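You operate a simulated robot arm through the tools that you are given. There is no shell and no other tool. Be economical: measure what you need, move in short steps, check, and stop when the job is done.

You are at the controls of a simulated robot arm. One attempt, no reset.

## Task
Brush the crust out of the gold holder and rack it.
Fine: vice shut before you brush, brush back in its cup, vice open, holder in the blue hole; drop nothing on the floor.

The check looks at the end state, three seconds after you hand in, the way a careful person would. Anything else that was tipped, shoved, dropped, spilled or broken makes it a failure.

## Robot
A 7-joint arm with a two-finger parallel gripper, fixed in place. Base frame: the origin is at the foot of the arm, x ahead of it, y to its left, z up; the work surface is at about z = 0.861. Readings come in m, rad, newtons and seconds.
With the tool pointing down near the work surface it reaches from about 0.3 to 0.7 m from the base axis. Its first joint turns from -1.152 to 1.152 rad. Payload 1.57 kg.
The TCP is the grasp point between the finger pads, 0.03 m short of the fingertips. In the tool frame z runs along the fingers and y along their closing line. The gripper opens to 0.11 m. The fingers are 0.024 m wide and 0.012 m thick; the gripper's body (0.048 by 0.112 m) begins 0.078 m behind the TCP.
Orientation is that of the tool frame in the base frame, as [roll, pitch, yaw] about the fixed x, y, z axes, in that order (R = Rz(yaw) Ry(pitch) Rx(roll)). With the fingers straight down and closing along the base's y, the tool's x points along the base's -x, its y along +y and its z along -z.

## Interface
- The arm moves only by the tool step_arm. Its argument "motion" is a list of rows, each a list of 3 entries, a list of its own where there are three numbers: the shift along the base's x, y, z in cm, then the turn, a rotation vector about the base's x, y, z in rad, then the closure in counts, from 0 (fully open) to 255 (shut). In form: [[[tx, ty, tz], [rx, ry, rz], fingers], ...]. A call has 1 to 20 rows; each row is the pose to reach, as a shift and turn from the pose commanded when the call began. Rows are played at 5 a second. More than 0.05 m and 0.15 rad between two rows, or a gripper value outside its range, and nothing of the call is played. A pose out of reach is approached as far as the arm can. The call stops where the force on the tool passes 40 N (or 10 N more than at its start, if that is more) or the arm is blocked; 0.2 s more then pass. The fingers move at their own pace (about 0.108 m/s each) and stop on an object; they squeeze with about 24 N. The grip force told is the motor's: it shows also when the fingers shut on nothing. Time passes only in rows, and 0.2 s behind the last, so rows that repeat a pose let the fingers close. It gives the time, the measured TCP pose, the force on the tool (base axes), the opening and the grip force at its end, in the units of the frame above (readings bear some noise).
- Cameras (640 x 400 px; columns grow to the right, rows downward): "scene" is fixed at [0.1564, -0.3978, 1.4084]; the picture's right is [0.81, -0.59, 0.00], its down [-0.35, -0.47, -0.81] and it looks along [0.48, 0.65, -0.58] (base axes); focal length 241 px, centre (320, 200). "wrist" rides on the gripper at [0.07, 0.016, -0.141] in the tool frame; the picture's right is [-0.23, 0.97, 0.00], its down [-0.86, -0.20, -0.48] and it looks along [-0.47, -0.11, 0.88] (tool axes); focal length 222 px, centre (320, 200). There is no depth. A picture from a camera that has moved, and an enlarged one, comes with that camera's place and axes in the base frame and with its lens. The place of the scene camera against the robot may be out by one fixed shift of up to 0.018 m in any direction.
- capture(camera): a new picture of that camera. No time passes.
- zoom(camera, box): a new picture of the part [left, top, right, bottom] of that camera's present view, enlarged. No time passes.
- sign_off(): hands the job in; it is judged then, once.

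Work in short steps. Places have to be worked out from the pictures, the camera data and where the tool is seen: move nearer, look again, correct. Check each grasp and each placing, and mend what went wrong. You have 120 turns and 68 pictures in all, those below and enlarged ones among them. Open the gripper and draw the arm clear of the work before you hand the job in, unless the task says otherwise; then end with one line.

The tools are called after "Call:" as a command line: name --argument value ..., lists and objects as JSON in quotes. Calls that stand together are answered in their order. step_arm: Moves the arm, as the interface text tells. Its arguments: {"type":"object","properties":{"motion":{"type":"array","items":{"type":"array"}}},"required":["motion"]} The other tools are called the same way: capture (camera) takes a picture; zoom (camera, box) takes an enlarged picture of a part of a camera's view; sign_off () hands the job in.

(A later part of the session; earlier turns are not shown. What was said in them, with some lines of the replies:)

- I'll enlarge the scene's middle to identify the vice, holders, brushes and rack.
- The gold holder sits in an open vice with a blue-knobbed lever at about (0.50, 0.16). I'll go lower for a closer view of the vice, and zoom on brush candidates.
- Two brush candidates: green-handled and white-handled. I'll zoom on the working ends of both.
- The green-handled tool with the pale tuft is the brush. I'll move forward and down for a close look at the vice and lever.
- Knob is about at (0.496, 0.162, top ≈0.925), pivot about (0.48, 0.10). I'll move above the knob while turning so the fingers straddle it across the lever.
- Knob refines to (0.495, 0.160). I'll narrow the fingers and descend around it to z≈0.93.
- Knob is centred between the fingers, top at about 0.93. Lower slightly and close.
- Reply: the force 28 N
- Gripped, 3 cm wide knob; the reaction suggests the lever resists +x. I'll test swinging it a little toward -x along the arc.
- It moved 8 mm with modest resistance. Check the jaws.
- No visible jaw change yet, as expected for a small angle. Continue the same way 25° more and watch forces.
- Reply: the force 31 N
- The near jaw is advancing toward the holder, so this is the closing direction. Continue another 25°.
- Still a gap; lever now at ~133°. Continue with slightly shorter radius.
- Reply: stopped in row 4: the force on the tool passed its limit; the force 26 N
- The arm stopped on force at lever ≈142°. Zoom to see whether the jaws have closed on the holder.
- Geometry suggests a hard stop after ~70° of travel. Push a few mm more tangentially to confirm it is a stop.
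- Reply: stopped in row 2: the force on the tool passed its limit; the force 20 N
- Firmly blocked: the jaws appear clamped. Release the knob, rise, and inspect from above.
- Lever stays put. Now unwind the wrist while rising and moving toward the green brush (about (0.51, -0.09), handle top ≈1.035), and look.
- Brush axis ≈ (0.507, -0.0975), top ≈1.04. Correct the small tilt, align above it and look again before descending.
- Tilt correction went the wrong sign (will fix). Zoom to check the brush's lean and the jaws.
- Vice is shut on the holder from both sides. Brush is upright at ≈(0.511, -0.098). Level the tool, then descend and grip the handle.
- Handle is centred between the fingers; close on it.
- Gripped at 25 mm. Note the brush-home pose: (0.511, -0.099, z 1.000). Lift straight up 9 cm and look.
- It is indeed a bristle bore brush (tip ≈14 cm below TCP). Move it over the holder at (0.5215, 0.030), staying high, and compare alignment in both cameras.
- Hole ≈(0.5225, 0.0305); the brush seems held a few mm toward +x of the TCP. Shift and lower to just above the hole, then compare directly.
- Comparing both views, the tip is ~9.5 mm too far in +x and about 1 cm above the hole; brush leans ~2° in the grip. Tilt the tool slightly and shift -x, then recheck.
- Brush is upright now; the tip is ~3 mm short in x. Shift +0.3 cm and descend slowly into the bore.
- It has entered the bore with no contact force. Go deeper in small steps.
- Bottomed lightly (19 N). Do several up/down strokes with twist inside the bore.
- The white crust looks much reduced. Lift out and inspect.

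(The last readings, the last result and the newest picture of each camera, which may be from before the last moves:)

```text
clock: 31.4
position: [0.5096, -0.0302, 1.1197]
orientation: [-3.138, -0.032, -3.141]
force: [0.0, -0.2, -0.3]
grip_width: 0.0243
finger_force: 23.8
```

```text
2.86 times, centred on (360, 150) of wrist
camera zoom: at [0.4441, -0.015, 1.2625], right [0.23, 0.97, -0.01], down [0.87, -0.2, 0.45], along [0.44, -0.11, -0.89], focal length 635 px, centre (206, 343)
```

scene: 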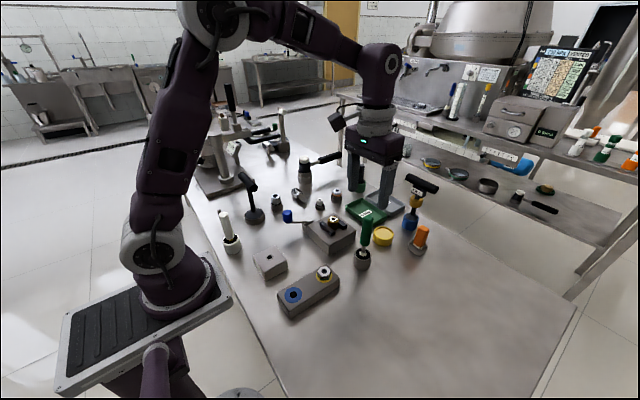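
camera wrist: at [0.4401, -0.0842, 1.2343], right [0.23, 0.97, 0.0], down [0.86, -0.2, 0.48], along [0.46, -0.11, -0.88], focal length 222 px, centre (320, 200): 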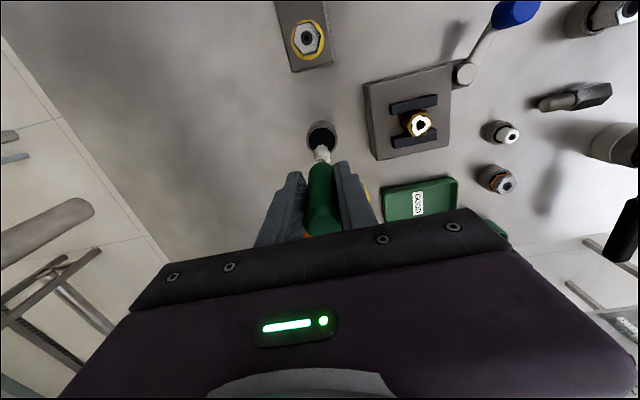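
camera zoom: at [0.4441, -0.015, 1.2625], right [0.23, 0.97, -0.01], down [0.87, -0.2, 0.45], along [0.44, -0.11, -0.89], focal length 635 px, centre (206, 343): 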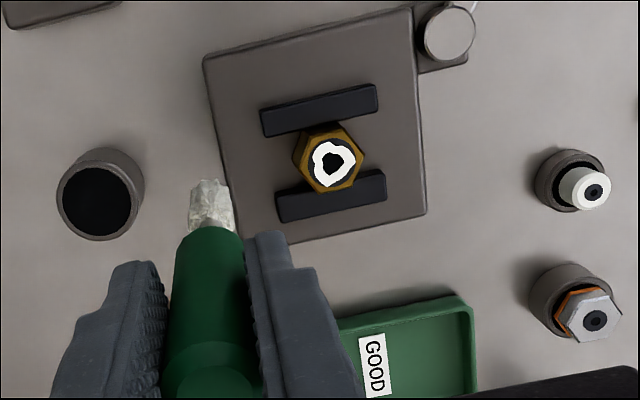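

The crust is smaller but not gone, so more brushing is needed. Return and repeat with full strokes.

Call:
step_arm --motion '[[[-0.0, 3, 0], [0, 0, 0], 255], [[0.1, 6, 0], [0, 0, 0], 255], [[0.15, 6, -1.5], [0, 0, 0], 255], [[0.15, 6, -3], [0, 0, 0], 255], [[0.15, 6, -4.2], [0, 0, 0], 255], [[0.15, 6, -5.3], [0, 0, 0], 255], [[0.15, 6, -6.3], [0, 0, 0], 255], [[0.15, 6, -5.2], [0, 0, 0.12], 255], [[0.15, 6, -4.2], [0, 0, 0.24], 255], [[0.15, 6, -5.2], [0, 0, 0.12], 255], [[0.15, 6, -6.3], [0, 0, 0], 255], [[0.15, 6, -5.2], [0, 0, -0.12], 255], [[0.15, 6, -4.2], [0, 0, -0.24], 255], [[0.15, 6, -5.2], [0, 0, -0.12], 255], [[0.15, 6, -6.3], [0, 0, 0], 255], [[0.15, 6, -5.2], [0, 0, 0.12], 255], [[0.15, 6, -4.2], [0, 0, 0.24], 255], [[0.15, 6, -5.2], [0, 0, 0.12], 255], [[0.15, 6, -6.3], [0, 0, 0], 255]]'

```text
clock: 35.4
position: [0.5135, 0.0307, 1.0582]
orientation: [-3.14, -0.027, -3.141]
force: [0.1, 1.5, 21.5]
grip_width: 0.0247
finger_force: 24.4
```

Contact at the bottom again (brush slid ~4 mm in grip). Continue strokes staying just above the bottom.

Call:
step_arm --motion '[[[0, 0, 1.2], [0, 0, 0.12], 255], [[0, 0, 2.1], [0, 0, 0.24], 255], [[0, 0, 1.2], [0, 0, 0.12], 255], [[0, 0, 0.4], [0, 0, 0], 255], [[0, 0, 1.2], [0, 0, -0.12], 255], [[0, 0, 2.1], [0, 0, -0.24], 255], [[0, 0, 1.2], [0, 0, -0.12], 255], [[0, 0, 0.4], [0, 0, 0], 255], [[0, 0, 1.2], [0, 0, 0.12], 255], [[0, 0, 2.1], [0, 0, 0.24], 255], [[0, 0, 1.2], [0, 0, 0.12], 255], [[0, 0, 0.4], [0, 0, 0], 255], [[0, 0, 1.2], [0, 0, -0.12], 255], [[0, 0, 2.1], [0, 0, -0.24], 255], [[0, 0, 1.2], [0, 0, -0.12], 255], [[0, 0, 0.4], [0, 0, 0], 255], [[0, 0, 1.2], [0, 0, 0.12], 255], [[0, 0, 2.1], [0, 0, 0.24], 255], [[0, 0, 1.2], [0, 0, 0.12], 255], [[0, 0, 0.4], [0, 0, 0], 255]]'

Call:
step_arm --motion '[[[0, 0, 0.8], [0, 0, -0.12], 255], [[0, 0, 1.7], [0, 0, -0.24], 255], [[0, 0, 0.8], [0, 0, -0.12], 255], [[0, 0, 0], [0, 0, 0], 255], [[0, 0, 0.8], [0, 0, 0.12], 255], [[0, 0, 1.7], [0, 0, 0.24], 255], [[0, 0, 0.8], [0, 0, 0.12], 255], [[0, 0, 0], [0, 0, 0], 255], [[0, 0, 0.8], [0, 0, -0.12], 255], [[0, 0, 1.7], [0, 0, -0.24], 255], [[0, 0, 0.8], [0, 0, -0.12], 255], [[0, 0, 0], [0, 0, 0], 255], [[0, 0, 0.8], [0, 0, 0.12], 255], [[0, 0, 1.7], [0, 0, 0.24], 255], [[0, 0, 0.8], [0, 0, 0.12], 255], [[0, 0, 0], [0, 0, 0], 255], [[0, 0, 0.8], [0, 0, -0.1], 255], [[0, 0, 1.7], [0, 0, 0], 255]]'

Call:
zoom --camera "scene" --box '[310, 190, 360, 240]'

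```text
clock: 39.5
position: [0.5132, 0.0298, 1.0613]
orientation: [-3.139, -0.031, -3.14]
force: [-0.3, 0.8, -0.1]
grip_width: 0.0246
finger_force: 24.3
```

```text
clock: 43.4
position: [0.5122, 0.0294, 1.077]
orientation: [-3.14, -0.031, -3.141]
force: [1.0, 0.6, -1.1]
grip_width: 0.0247
finger_force: 23.6
```

```text
8.00 times, centred on (335, 215) of scene
camera zoom: at [0.1565, -0.3978, 1.4084], right [0.81, -0.59, 0.0], down [-0.35, -0.47, -0.81], along [0.48, 0.65, -0.58], focal length 1924 px, centre (200, 80)
```

zoom: 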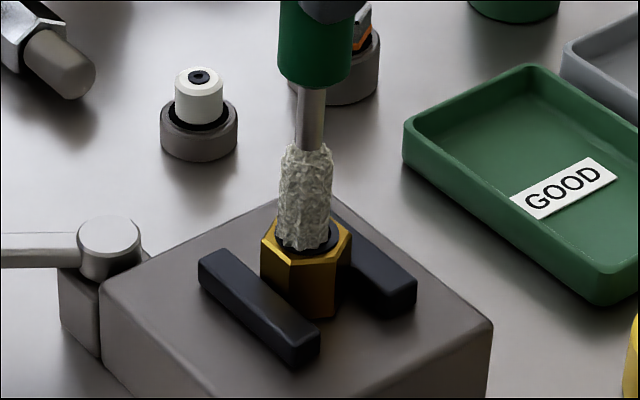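

No white visible around the brush now. Lift out, move aside toward the cup, and inspect.

Call:
step_arm --motion '[[[0, 0, 2], [0, 0, 0], 255], [[0, 0, 4.5], [0, 0, 0], 255], [[0, -4, 4.5], [0, 0, 0], 255], [[0, -8, 4.5], [0, 0, 0], 255], [[0, -12.9, 4.5], [0, 0, 0], 255], [[0, -12.9, 4.5], [0, 0, 0], 255]]'

Call:
zoom --camera "scene" --box '[310, 190, 390, 280]'

Call:
zoom --camera "wrist" --box '[270, 80, 450, 220]'

```text
clock: 44.8
position: [0.5133, -0.0977, 1.1231]
orientation: [-3.141, -0.031, 3.141]
force: [0.1, 0.0, 0.0]
grip_width: 0.0245
finger_force: 24.5
```

```text
4.44 times, centred on (350, 235) of scene
camera zoom: at [0.1564, -0.3978, 1.4084], right [0.81, -0.59, 0.0], down [-0.35, -0.47, -0.81], along [0.48, 0.65, -0.58], focal length 1069 px, centre (187, 44)
```

zoom: 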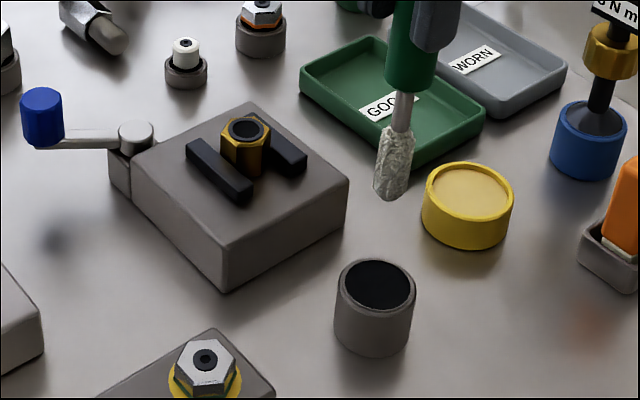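

```text
2.86 times, centred on (360, 150) of wrist
camera zoom: at [0.4487, -0.0814, 1.2659], right [0.23, 0.97, -0.01], down [0.87, -0.2, 0.45], along [0.44, -0.11, -0.89], focal length 635 px, centre (206, 343)
```

zoom: 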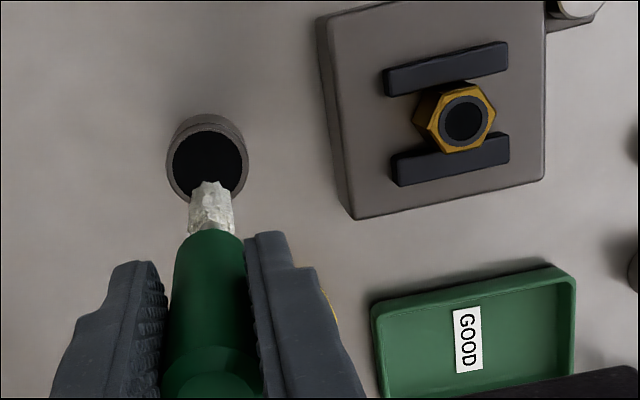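

The bore is clean. The brush tip is aligned over its cup in both views; descend to z≈1.006.

Call:
step_arm --motion '[[[0, 0, -3], [0, 0, 0], 255], [[0, 0, -6], [0, 0, 0], 255], [[0, 0, -8], [0, 0, 0], 255], [[0, 0, -9.5], [0, 0, 0], 255], [[0, 0, -10.6], [0, 0, 0], 255], [[0, 0, -11.2], [0, 0, 0], 255], [[0, 0, -11.6], [0, 0, 0], 255]]'

Call:
zoom --camera "scene" --box '[330, 190, 400, 280]'

Call:
zoom --camera "wrist" --box '[270, 100, 390, 240]'

```text
clock: 46.4
position: [0.5139, -0.0995, 1.0071]
orientation: [-3.141, -0.025, -3.141]
force: [-1.2, -4.5, 20.1]
grip_width: 0.0246
finger_force: 23.7
```

```text
4.44 times, centred on (365, 235) of scene
camera zoom: at [0.156, -0.3978, 1.4084], right [0.81, -0.59, 0.0], down [-0.35, -0.47, -0.81], along [0.48, 0.65, -0.58], focal length 1069 px, centre (120, 44)
```

zoom: 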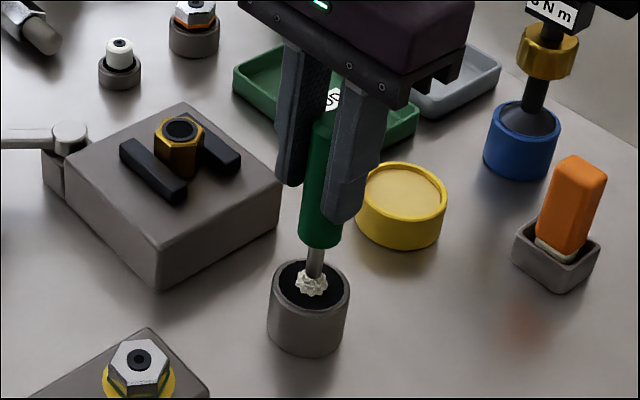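

```text
2.86 times, centred on (330, 170) of wrist
camera zoom: at [0.4481, -0.0832, 1.1498], right [0.23, 0.97, -0.01], down [0.87, -0.2, 0.46], along [0.44, -0.11, -0.89], focal length 635 px, centre (291, 286)
```

zoom: 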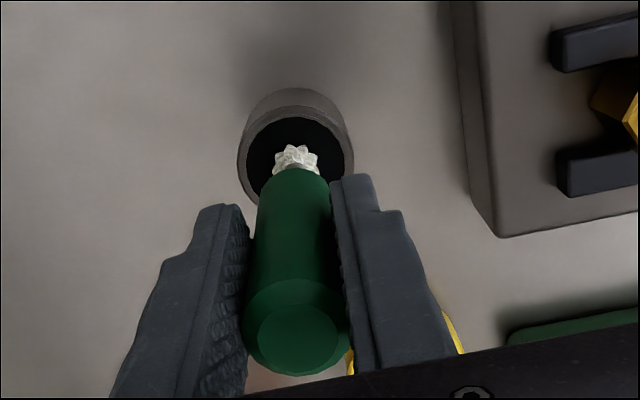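

Brush is seated on the cup floor (20 N), showing the same as at first. Ease up slightly and open gently.

Call:
step_arm --motion '[[[0, 0, 0.1], [0, 0, 0], 255], [[0, 0, 0.1], [0, 0, 0], 190], [[0, 0, 0.1], [0, 0, 0], 150], [[0, 0, 0.1], [0, 0, 0], 110], [[0, 0, 0.1], [0, 0, 0], 70], [[0, 0, 0.1], [0, 0, 0], 70]]'

Call:
zoom --camera "scene" --box '[330, 190, 400, 280]'

```text
clock: 47.8
position: [0.5138, -0.1001, 1.0069]
orientation: [3.141, -0.03, 3.141]
force: [0.3, -0.2, 0.6]
grip_width: 0.0797
finger_force: 0.1
```

```text
4.44 times, centred on (365, 235) of scene
camera zoom: at [0.1564, -0.3978, 1.4084], right [0.81, -0.59, 0.0], down [-0.35, -0.47, -0.81], along [0.48, 0.65, -0.58], focal length 1069 px, centre (120, 44)
```

zoom: 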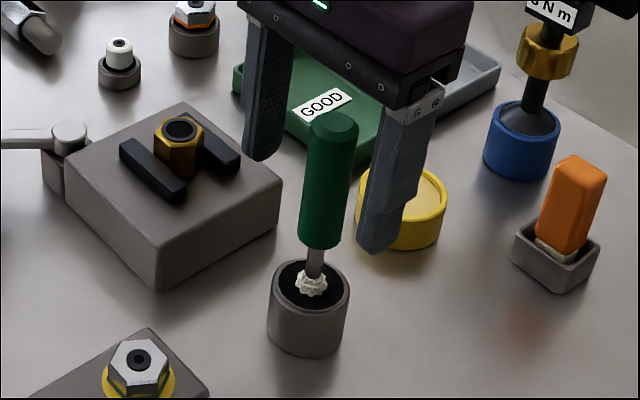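

Brush stands back in its cup. Rise and level the tool, then in the next call go to the lever knob.

Call:
step_arm --motion '[[[0, 0, 4], [0, 0, 0], 70], [[0, 0, 8], [0, -0.015, 0], 70], [[0, 0, 12], [0, -0.03, 0], 110], [[-1.5, 4, 13], [0, -0.03, 0], 110], [[-3, 8, 13], [0, -0.03, 0], 110]]'

Call:
step_arm --motion '[[[-1.5, 4, 0], [0, 0, -0.14], 110], [[-3, 8, -1], [0, 0, -0.28], 110], [[-4.5, 12, -3], [0, 0, -0.42], 110], [[-5.7, 15.7, -5.5], [0, 0, -0.56], 110], [[-5.7, 15.7, -7], [0, 0, -0.63], 110], [[-5.7, 15.7, -7], [0, 0, -0.63], 110]]'

Call:
capture --camera "wrist"

```text
clock: 49.0
position: [0.4821, -0.0178, 1.1369]
orientation: [-3.141, -0.001, 3.141]
force: [-1.0, -0.2, 0.0]
grip_width: 0.0625
finger_force: 0.1
```

```text
clock: 50.4
position: [0.425, 0.1405, 1.0683]
orientation: [-3.139, -0.002, 2.511]
force: [-0.2, -0.4, 0.5]
grip_width: 0.0626
finger_force: 0.2
```

```text
17 pictures are left
camera wrist: at [0.3782, 0.1941, 1.2095], right [0.76, 0.65, 0.0], down [0.57, -0.67, 0.48], along [0.31, -0.36, -0.88], focal length 222 px, centre (320, 200)
```

wrist: 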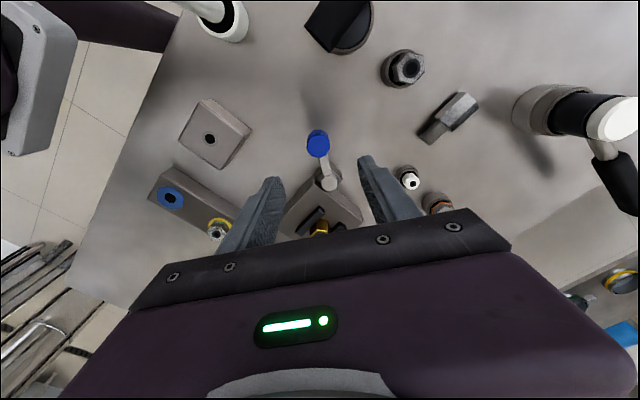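

Knob ≈ (0.4225, 0.140), lever still at ~142°. Descend around it and grip.

Call:
step_arm --motion '[[[-0.25, 0, -5], [0, 0, 0], 110], [[-0.25, 0, -10], [0, 0, 0], 110], [[-0.25, 0, -13.9], [0, 0, 0], 110], [[-0.25, 0, -13.9], [0, 0, 0], 255], [[-0.25, 0, -13.9], [0, 0, 0], 255], [[-0.25, 0, -13.9], [0, 0, 0], 255]]'

```text
clock: 51.8
position: [0.4236, 0.1382, 0.927]
orientation: [-3.138, -0.002, 2.512]
force: [-3.3, -1.0, -16.0]
grip_width: 0.0298
finger_force: 39.2
```

Gripped the knob. Swing the lever back (clockwise) the first 35°.

Call:
step_arm --motion '[[[0.41, 0.37, 0], [0, 0, -0.087], 255], [[0.8, 0.77, 0], [0, 0, -0.175], 255], [[1.23, 1.14, 0], [0, 0, -0.262], 255], [[1.69, 1.48, 0], [0, 0, -0.349], 255], [[2.18, 1.77, 0], [0, 0, -0.436], 255], [[2.69, 2.02, 0], [0, 0, -0.524], 255], [[3.22, 2.22, 0], [0, 0, -0.611], 255]]'

```text
clock: 53.4
position: [0.455, 0.1613, 0.929]
orientation: [-3.141, -0.005, 1.901]
force: [-10.4, 25.8, -14.0]
grip_width: 0.0294
finger_force: 39.4
```

Moving freely. Continue the remaining ~34° to the original open position.

Call:
step_arm --motion '[[[0.52, 0.25, 0], [0, 0, -0.087], 255], [[1.09, 0.36, 0], [0, 0, -0.175], 255], [[1.66, 0.42, 0], [0, 0, -0.262], 255], [[2.23, 0.43, 0], [0, 0, -0.349], 255], [[2.81, 0.39, 0], [0, 0, -0.436], 255], [[3.37, 0.28, 0], [0, 0, -0.524], 255], [[3.75, 0.18, 0], [0, 0, -0.58], 255]]'

Call:
zoom --camera "scene" --box '[290, 195, 370, 245]'

```text
clock: 55.0
position: [0.494, 0.1639, 0.9287]
orientation: [-3.14, -0.001, 1.319]
force: [0.9, 20.0, -3.2]
grip_width: 0.0293
finger_force: 39.5
```

```text
8.00 times, centred on (330, 220) of scene
camera zoom: at [0.1565, -0.3973, 1.4085], right [0.81, -0.59, 0.0], down [-0.35, -0.47, -0.81], along [0.48, 0.65, -0.58], focal length 1924 px, centre (240, 40)
```

zoom: 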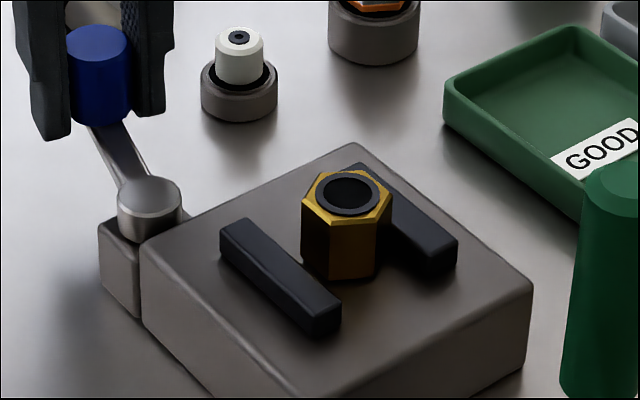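

Vice is open again. Release the knob, rise, and go above the holder with fingers set to close along x (hex flats), since the vice is aligned with the base.

Call:
step_arm --motion '[[[0, 0, 0], [0, 0, 0], 110], [[0, 0, 0], [0, 0, 0], 110], [[0, 0, 4], [0, 0, 0], 110], [[0, 0, 8], [0, 0, 0], 110], [[0, 0, 12], [0, 0, 0], 110], [[0.7, -4, 12], [0, 0, 0.08], 110], [[1.4, -8, 12], [0, 0, 0.16], 110], [[2.4, -13.3, 12], [0, 0, 0.25], 110], [[2.8, -13.3, 12], [0, 0, 0.25], 110]]'

Call:
zoom --camera "wrist" --box '[230, 90, 410, 230]'

```text
refused: row 8 steps farther than a row can; nothing moved
```

```text
2.86 times, centred on (320, 160) of wrist
camera zoom: at [0.5271, 0.2261, 1.0697], right [0.89, -0.46, 0.0], down [-0.41, -0.78, 0.48], along [-0.22, -0.42, -0.88], focal length 635 px, centre (320, 314)
```

zoom: 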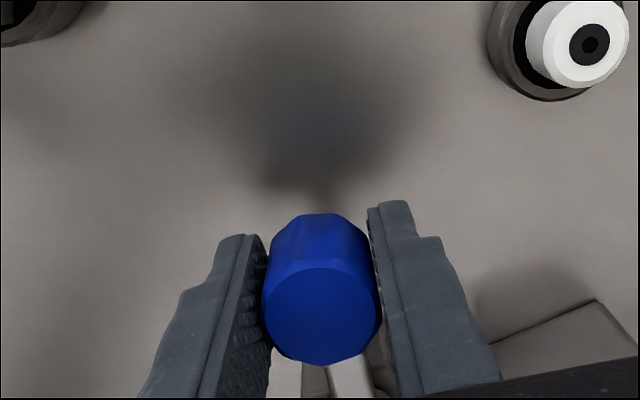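

Row step was too large; resend with smaller rows.

Call:
step_arm --motion '[[[0, 0, 0], [0, 0, 0], 110], [[0, 0, 0], [0, 0, 0], 110], [[0, 0, 4], [0, 0, 0], 110], [[0, 0, 8], [0, 0, 0], 110], [[0, 0, 12], [0, 0, 0], 110], [[0.7, -4, 12], [0, 0, 0.08], 110], [[1.4, -8, 12], [0, 0, 0.16], 110], [[2.1, -12, 12], [0, 0, 0.25], 110], [[2.8, -13.3, 12], [0, 0, 0.25], 110], [[2.8, -13.3, 12], [0, 0, 0.25], 110]]'

Call:
zoom --camera "wrist" --box '[230, 90, 410, 230]'

```text
clock: 57.1
position: [0.5216, 0.0285, 1.0479]
orientation: [-3.14, 0.0, 1.57]
force: [0.0, 0.0, -0.6]
grip_width: 0.0626
finger_force: 0.0
```

```text
2.86 times, centred on (320, 160) of wrist
camera zoom: at [0.5383, 0.0977, 1.1892], right [0.97, -0.23, 0.0], down [-0.2, -0.86, 0.48], along [-0.11, -0.47, -0.88], focal length 635 px, centre (320, 314)
```

zoom: 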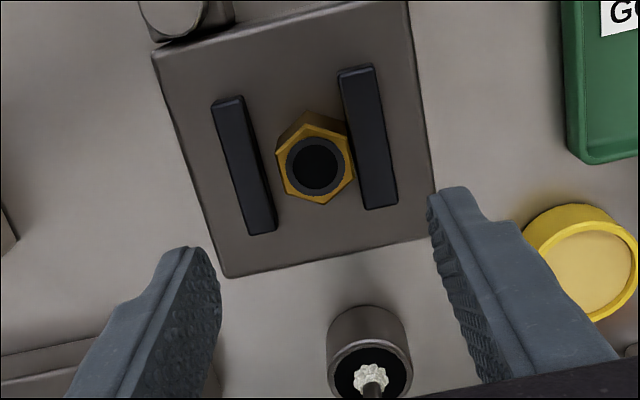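

Holder bore centre ≈ (0.5207, 0.029), flats facing ±x. Descend so fingertips stay just above the jaws (TCP ≈0.953), then close.

Call:
step_arm --motion '[[[-0.08, 0.05, -3], [0, 0, 0], 110], [[-0.08, 0.05, -6], [0, 0, 0], 110], [[-0.08, 0.05, -8], [0, 0, 0], 110], [[-0.08, 0.05, -9.3], [0, 0, 0], 110], [[-0.08, 0.05, -9.3], [0, 0, 0], 110]]'

Call:
zoom --camera "scene" --box '[300, 185, 380, 245]'

```text
clock: 58.4
position: [0.5204, 0.0304, 0.9556]
orientation: [-3.139, -0.002, 1.572]
force: [-0.7, 0.7, -0.4]
grip_width: 0.0626
finger_force: 0.1
```

```text
6.67 times, centred on (340, 215) of scene
camera zoom: at [0.1564, -0.3978, 1.4084], right [0.81, -0.59, 0.0], down [-0.35, -0.47, -0.81], along [0.48, 0.65, -0.58], focal length 1604 px, centre (187, 100)
```

zoom: 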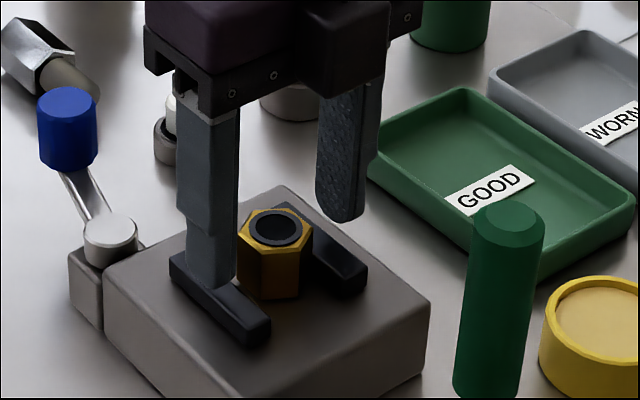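

Fingers straddle the hex with tips just over the jaws. Close.

Call:
step_arm --motion '[[[0, 0, -0.2], [0, 0, 0], 110], [[0, 0, -0.2], [0, 0, 0], 255], [[0, 0, -0.2], [0, 0, 0], 255], [[0, 0, -0.2], [0, 0, 0], 255], [[0, 0, -0.2], [0, 0, 0], 255]]'

```text
clock: 59.5
position: [0.5204, 0.0291, 0.9534]
orientation: [-3.14, -0.003, 1.571]
force: [-0.1, 0.0, -0.2]
grip_width: 0.0297
finger_force: 24.6
```

Gripped on 30 mm flats with no side load. Lift slowly.

Call:
step_arm --motion '[[[0, 0, 0.5], [0, 0, 0], 255], [[0, 0, 1.5], [0, 0, 0], 255], [[0, 0, 4], [0, 0, 0], 255], [[0, 0, 8], [0, 0, 0], 255], [[0, 0, 12], [0, 0, 0], 255], [[0, 0, 12], [0, 0, 0], 255]]'

Call:
zoom --camera "scene" --box '[270, 160, 390, 310]'

```text
clock: 61.0
position: [0.5191, 0.0271, 1.0754]
orientation: [-3.139, -0.001, 1.573]
force: [-0.1, 0.0, -1.5]
grip_width: 0.0297
finger_force: 23.2
```

```text
2.67 times, centred on (330, 235) of scene
camera zoom: at [0.1564, -0.3978, 1.4084], right [0.81, -0.59, 0.0], down [-0.35, -0.47, -0.81], along [0.48, 0.65, -0.58], focal length 642 px, centre (293, 107)
```

zoom: 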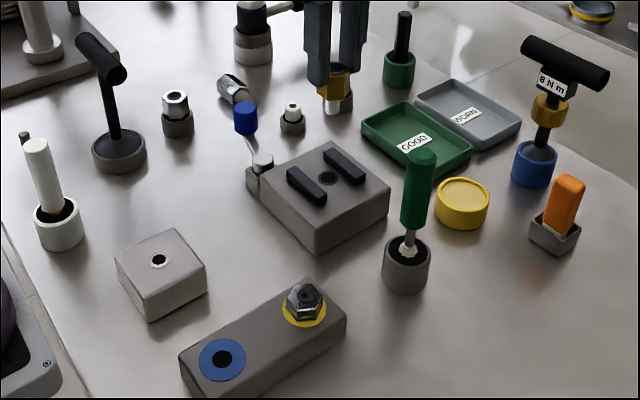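

Holder is out, with a short white shank below. Carry it in -x first (clear of the brush), then over the rack for a look.

Call:
step_arm --motion '[[[-4, 0, 1], [0, 0, 0], 255], [[-8, 0, 1], [0, 0, 0], 255], [[-12, -1, 1], [0, 0, 0], 255], [[-16, -3, 1], [0, 0, 0], 255], [[-19, -6, 1], [0, 0, 0], 255], [[-20.5, -10, 1], [0, 0, 0], 255], [[-20.5, -13, 1], [0, 0, 0], 255], [[-20.5, -13, 1], [0, 0, 0], 255]]'

Call:
capture --camera "wrist"

Call:
zoom --camera "scene" --box '[230, 200, 370, 330]'

```text
clock: 62.8
position: [0.3176, -0.1015, 1.0828]
orientation: [-3.14, -0.002, 1.572]
force: [0.5, -0.6, -1.1]
grip_width: 0.0297
finger_force: 24.4
```

```text
11 pictures are left
camera wrist: at [0.3337, -0.0326, 1.2233], right [0.97, -0.23, 0.0], down [-0.2, -0.86, 0.48], along [-0.11, -0.47, -0.88], focal length 222 px, centre (320, 200)
```

wrist: 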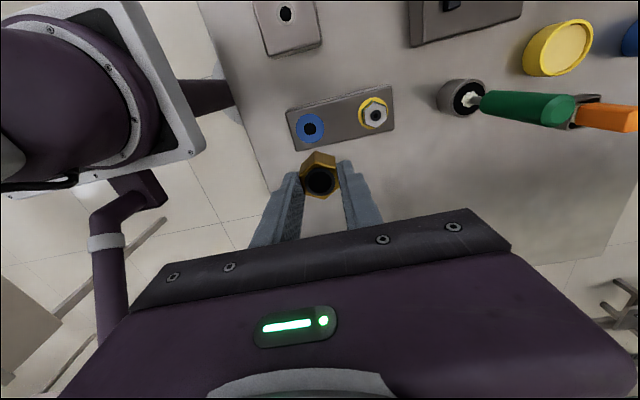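

```text
3.08 times, centred on (300, 265) of scene
camera zoom: at [0.1564, -0.3978, 1.4084], right [0.81, -0.59, 0.0], down [-0.35, -0.47, -0.81], along [0.48, 0.65, -0.58], focal length 740 px, centre (382, 0)
```

zoom: 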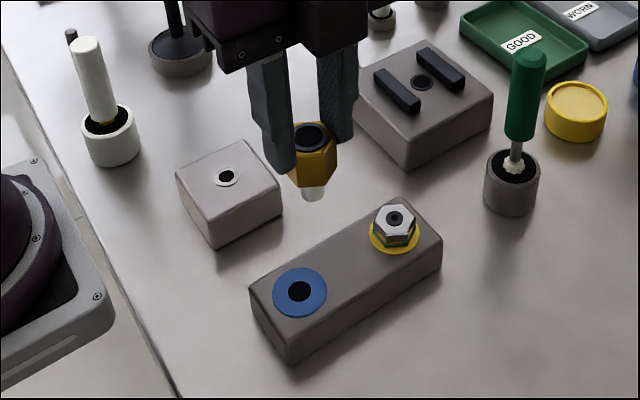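

Rack top ≈0.89, blue hole ≈ (0.305, -0.091). Lower to just above it (shank tip ≈2 cm above) and compare alignment.

Call:
step_arm --motion '[[[-0.7, 0.4, -2], [0, 0, 0], 255], [[-1.3, 0.8, -5], [0, 0, 0], 255], [[-1.3, 0.8, -8.5], [0, 0, 0], 255], [[-1.3, 0.8, -8.5], [0, 0, 0], 255]]'

Call:
zoom --camera "scene" --box '[260, 240, 340, 310]'

Call:
zoom --camera "wrist" --box '[260, 100, 380, 200]'

```text
clock: 63.8
position: [0.302, -0.0929, 0.9968]
orientation: [-3.139, -0.001, 1.57]
force: [-0.3, -0.2, -1.1]
grip_width: 0.0294
finger_force: 24.1
```

```text
5.71 times, centred on (300, 275) of scene
camera zoom: at [0.1564, -0.3978, 1.4084], right [0.81, -0.59, 0.0], down [-0.35, -0.47, -0.81], along [0.48, 0.65, -0.58], focal length 1375 px, centre (434, -229)
```

zoom: 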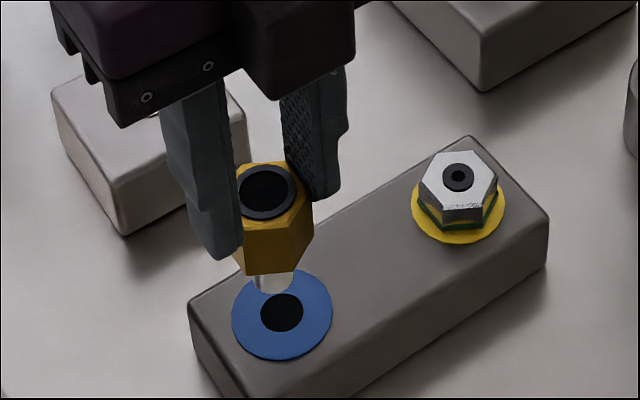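

```text
4.00 times, centred on (320, 150) of wrist
camera zoom: at [0.3185, -0.0236, 1.1378], right [0.97, -0.23, 0.0], down [-0.2, -0.86, 0.48], along [-0.11, -0.47, -0.88], focal length 888 px, centre (320, 400)
```

zoom: 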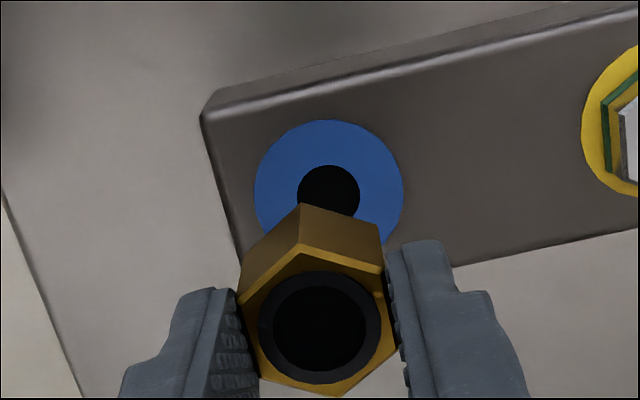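

Wrist view gives holder→hole offset ≈ (+2, +1) mm. Apply it and descend slowly until the shank tip should be ~5 mm in.

Call:
step_arm --motion '[[[0.18, 0.08, -0.5], [0, 0, 0], 255], [[0.18, 0.08, -1.2], [0, 0, 0], 255], [[0.18, 0.08, -1.8], [0, 0, 0], 255], [[0.18, 0.08, -2.3], [0, 0, 0], 255], [[0.18, 0.08, -2.7], [0, 0, 0], 255], [[0.18, 0.08, -3.0], [0, 0, 0], 255]]'

Call:
zoom --camera "scene" --box '[260, 250, 330, 310]'

```text
clock: 65.2
position: [0.3043, -0.0913, 0.9694]
orientation: [-3.141, -0.002, 1.574]
force: [9.0, 13.1, -1.8]
grip_width: 0.0294
finger_force: 23.9
```

```text
6.67 times, centred on (295, 280) of scene
camera zoom: at [0.1567, -0.3974, 1.4085], right [0.81, -0.59, 0.0], down [-0.35, -0.47, -0.81], along [0.48, 0.65, -0.58], focal length 1604 px, centre (487, -333)
```

zoom: 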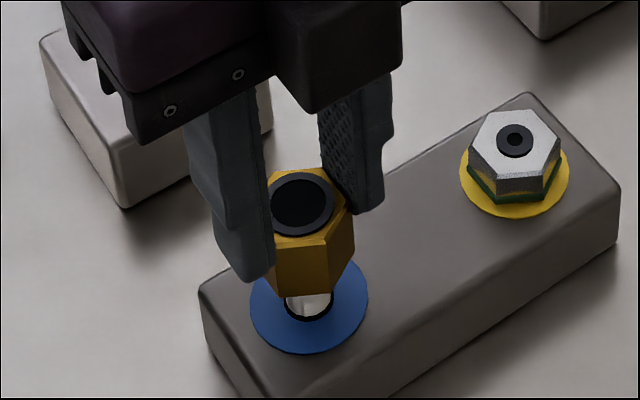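

The shank tip is in the hole; lateral force shows it wants to move slightly +x/+y. Ease that way and continue down.

Call:
step_arm --motion '[[[0.08, 0.1, 0], [0, 0, 0], 255], [[0.1, 0.13, -0.4], [0, 0, 0], 255], [[0.1, 0.13, -0.8], [0, 0, 0], 255], [[0.1, 0.13, -1.2], [0, 0, 0], 255]]'

```text
clock: 66.2
position: [0.3057, -0.0905, 0.9561]
orientation: [3.141, -0.002, 1.57]
force: [-2.3, -4.0, -0.2]
grip_width: 0.0296
finger_force: 23.9
```

Sliding in freely with small side force. Continue down until it seats.

Call:
step_arm --motion '[[[-0.02, -0.03, -0.5], [0, 0, 0], 255], [[-0.02, -0.03, -0.9], [0, 0, 0], 255], [[-0.02, -0.03, -1.2], [0, 0, 0], 255], [[-0.02, -0.03, -1.5], [0, 0, 0], 255], [[-0.02, -0.03, -1.8], [0, 0, 0], 255], [[-0.02, -0.03, -2.0], [0, 0, 0], 255]]'

Call:
zoom --camera "scene" --box '[260, 250, 330, 310]'

```text
clock: 67.5
position: [0.3046, -0.0913, 0.9351]
orientation: [3.14, 0.001, 1.571]
force: [2.9, -0.8, 19.1]
grip_width: 0.0296
finger_force: 24.0
```

```text
6.67 times, centred on (295, 280) of scene
camera zoom: at [0.1563, -0.3978, 1.4084], right [0.81, -0.59, 0.0], down [-0.35, -0.47, -0.81], along [0.48, 0.65, -0.58], focal length 1604 px, centre (487, -333)
```

zoom: 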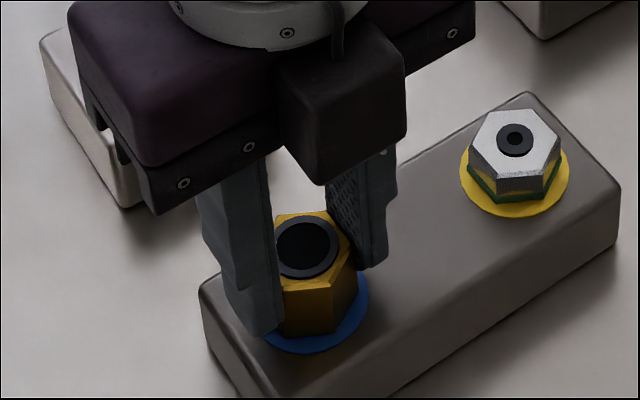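

Seated (19 N at z 0.935, hex on the blue ring). Ease up a hair, open, and withdraw upward.

Call:
step_arm --motion '[[[0, 0, 0.1], [0, 0, 0], 255], [[0, 0, 0.1], [0, 0, 0], 180], [[0, 0, 0.1], [0, 0, 0], 125], [[0, 0, 0.1], [0, 0, 0], 125], [[0, 0, 1.5], [0, 0, 0], 125], [[0, 0, 4], [0, 0, 0], 125], [[0, 0, 8], [0, 0, 0], 125], [[0, 0, 12], [0, 0, 0], 125], [[0, 0, 16], [0, 0, 0], 125], [[0, 4, 19], [0, 0, 0], 125], [[0, 8, 19], [0, 0, 0], 125], [[0, 8, 19], [0, 0, 0], 125]]'

Call:
zoom --camera "scene" --box '[260, 250, 330, 310]'

Call:
capture --camera "scene"

```text
clock: 70.2
position: [0.3036, -0.0094, 1.1258]
orientation: [-3.14, 0.001, 1.57]
force: [-0.5, 0.5, -0.3]
grip_width: 0.0559
finger_force: 0.1
```

```text
6.67 times, centred on (295, 280) of scene
camera zoom: at [0.1564, -0.3978, 1.4084], right [0.81, -0.59, 0.0], down [-0.35, -0.47, -0.81], along [0.48, 0.65, -0.58], focal length 1604 px, centre (487, -333)
```

zoom: 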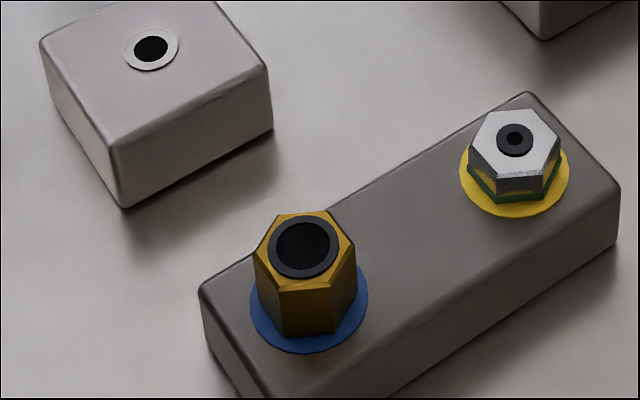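

```text
4 pictures are left
```

scene: 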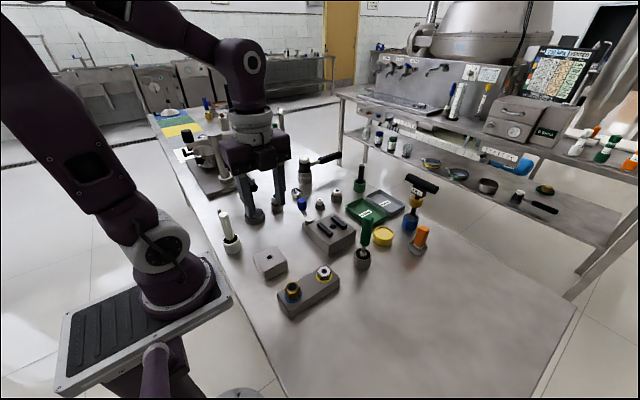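

Everything is in place: holder clean and seated in the blue hole, brush in its cup, vice open. Open the gripper fully and rise clear.

Call:
step_arm --motion '[[[0, 0, 3], [0, 0, 0], 0], [[0, 2, 6], [0, 0, 0], 0], [[0, 2, 8], [0, 0, 0], 0]]'

Call:
sign_off

```text
clock: 71.0
position: [0.3054, 0.009, 1.2056]
orientation: [-3.14, -0.002, 1.57]
force: [-0.2, -0.3, 1.1]
grip_width: 0.1101
finger_force: 0.1
```

```text
The job is handed in.
```

The gold holder is brushed clean and seated in the blue hole, the brush is back in its cup, the vice was shut before brushing and is open again, and nothing was dropped.
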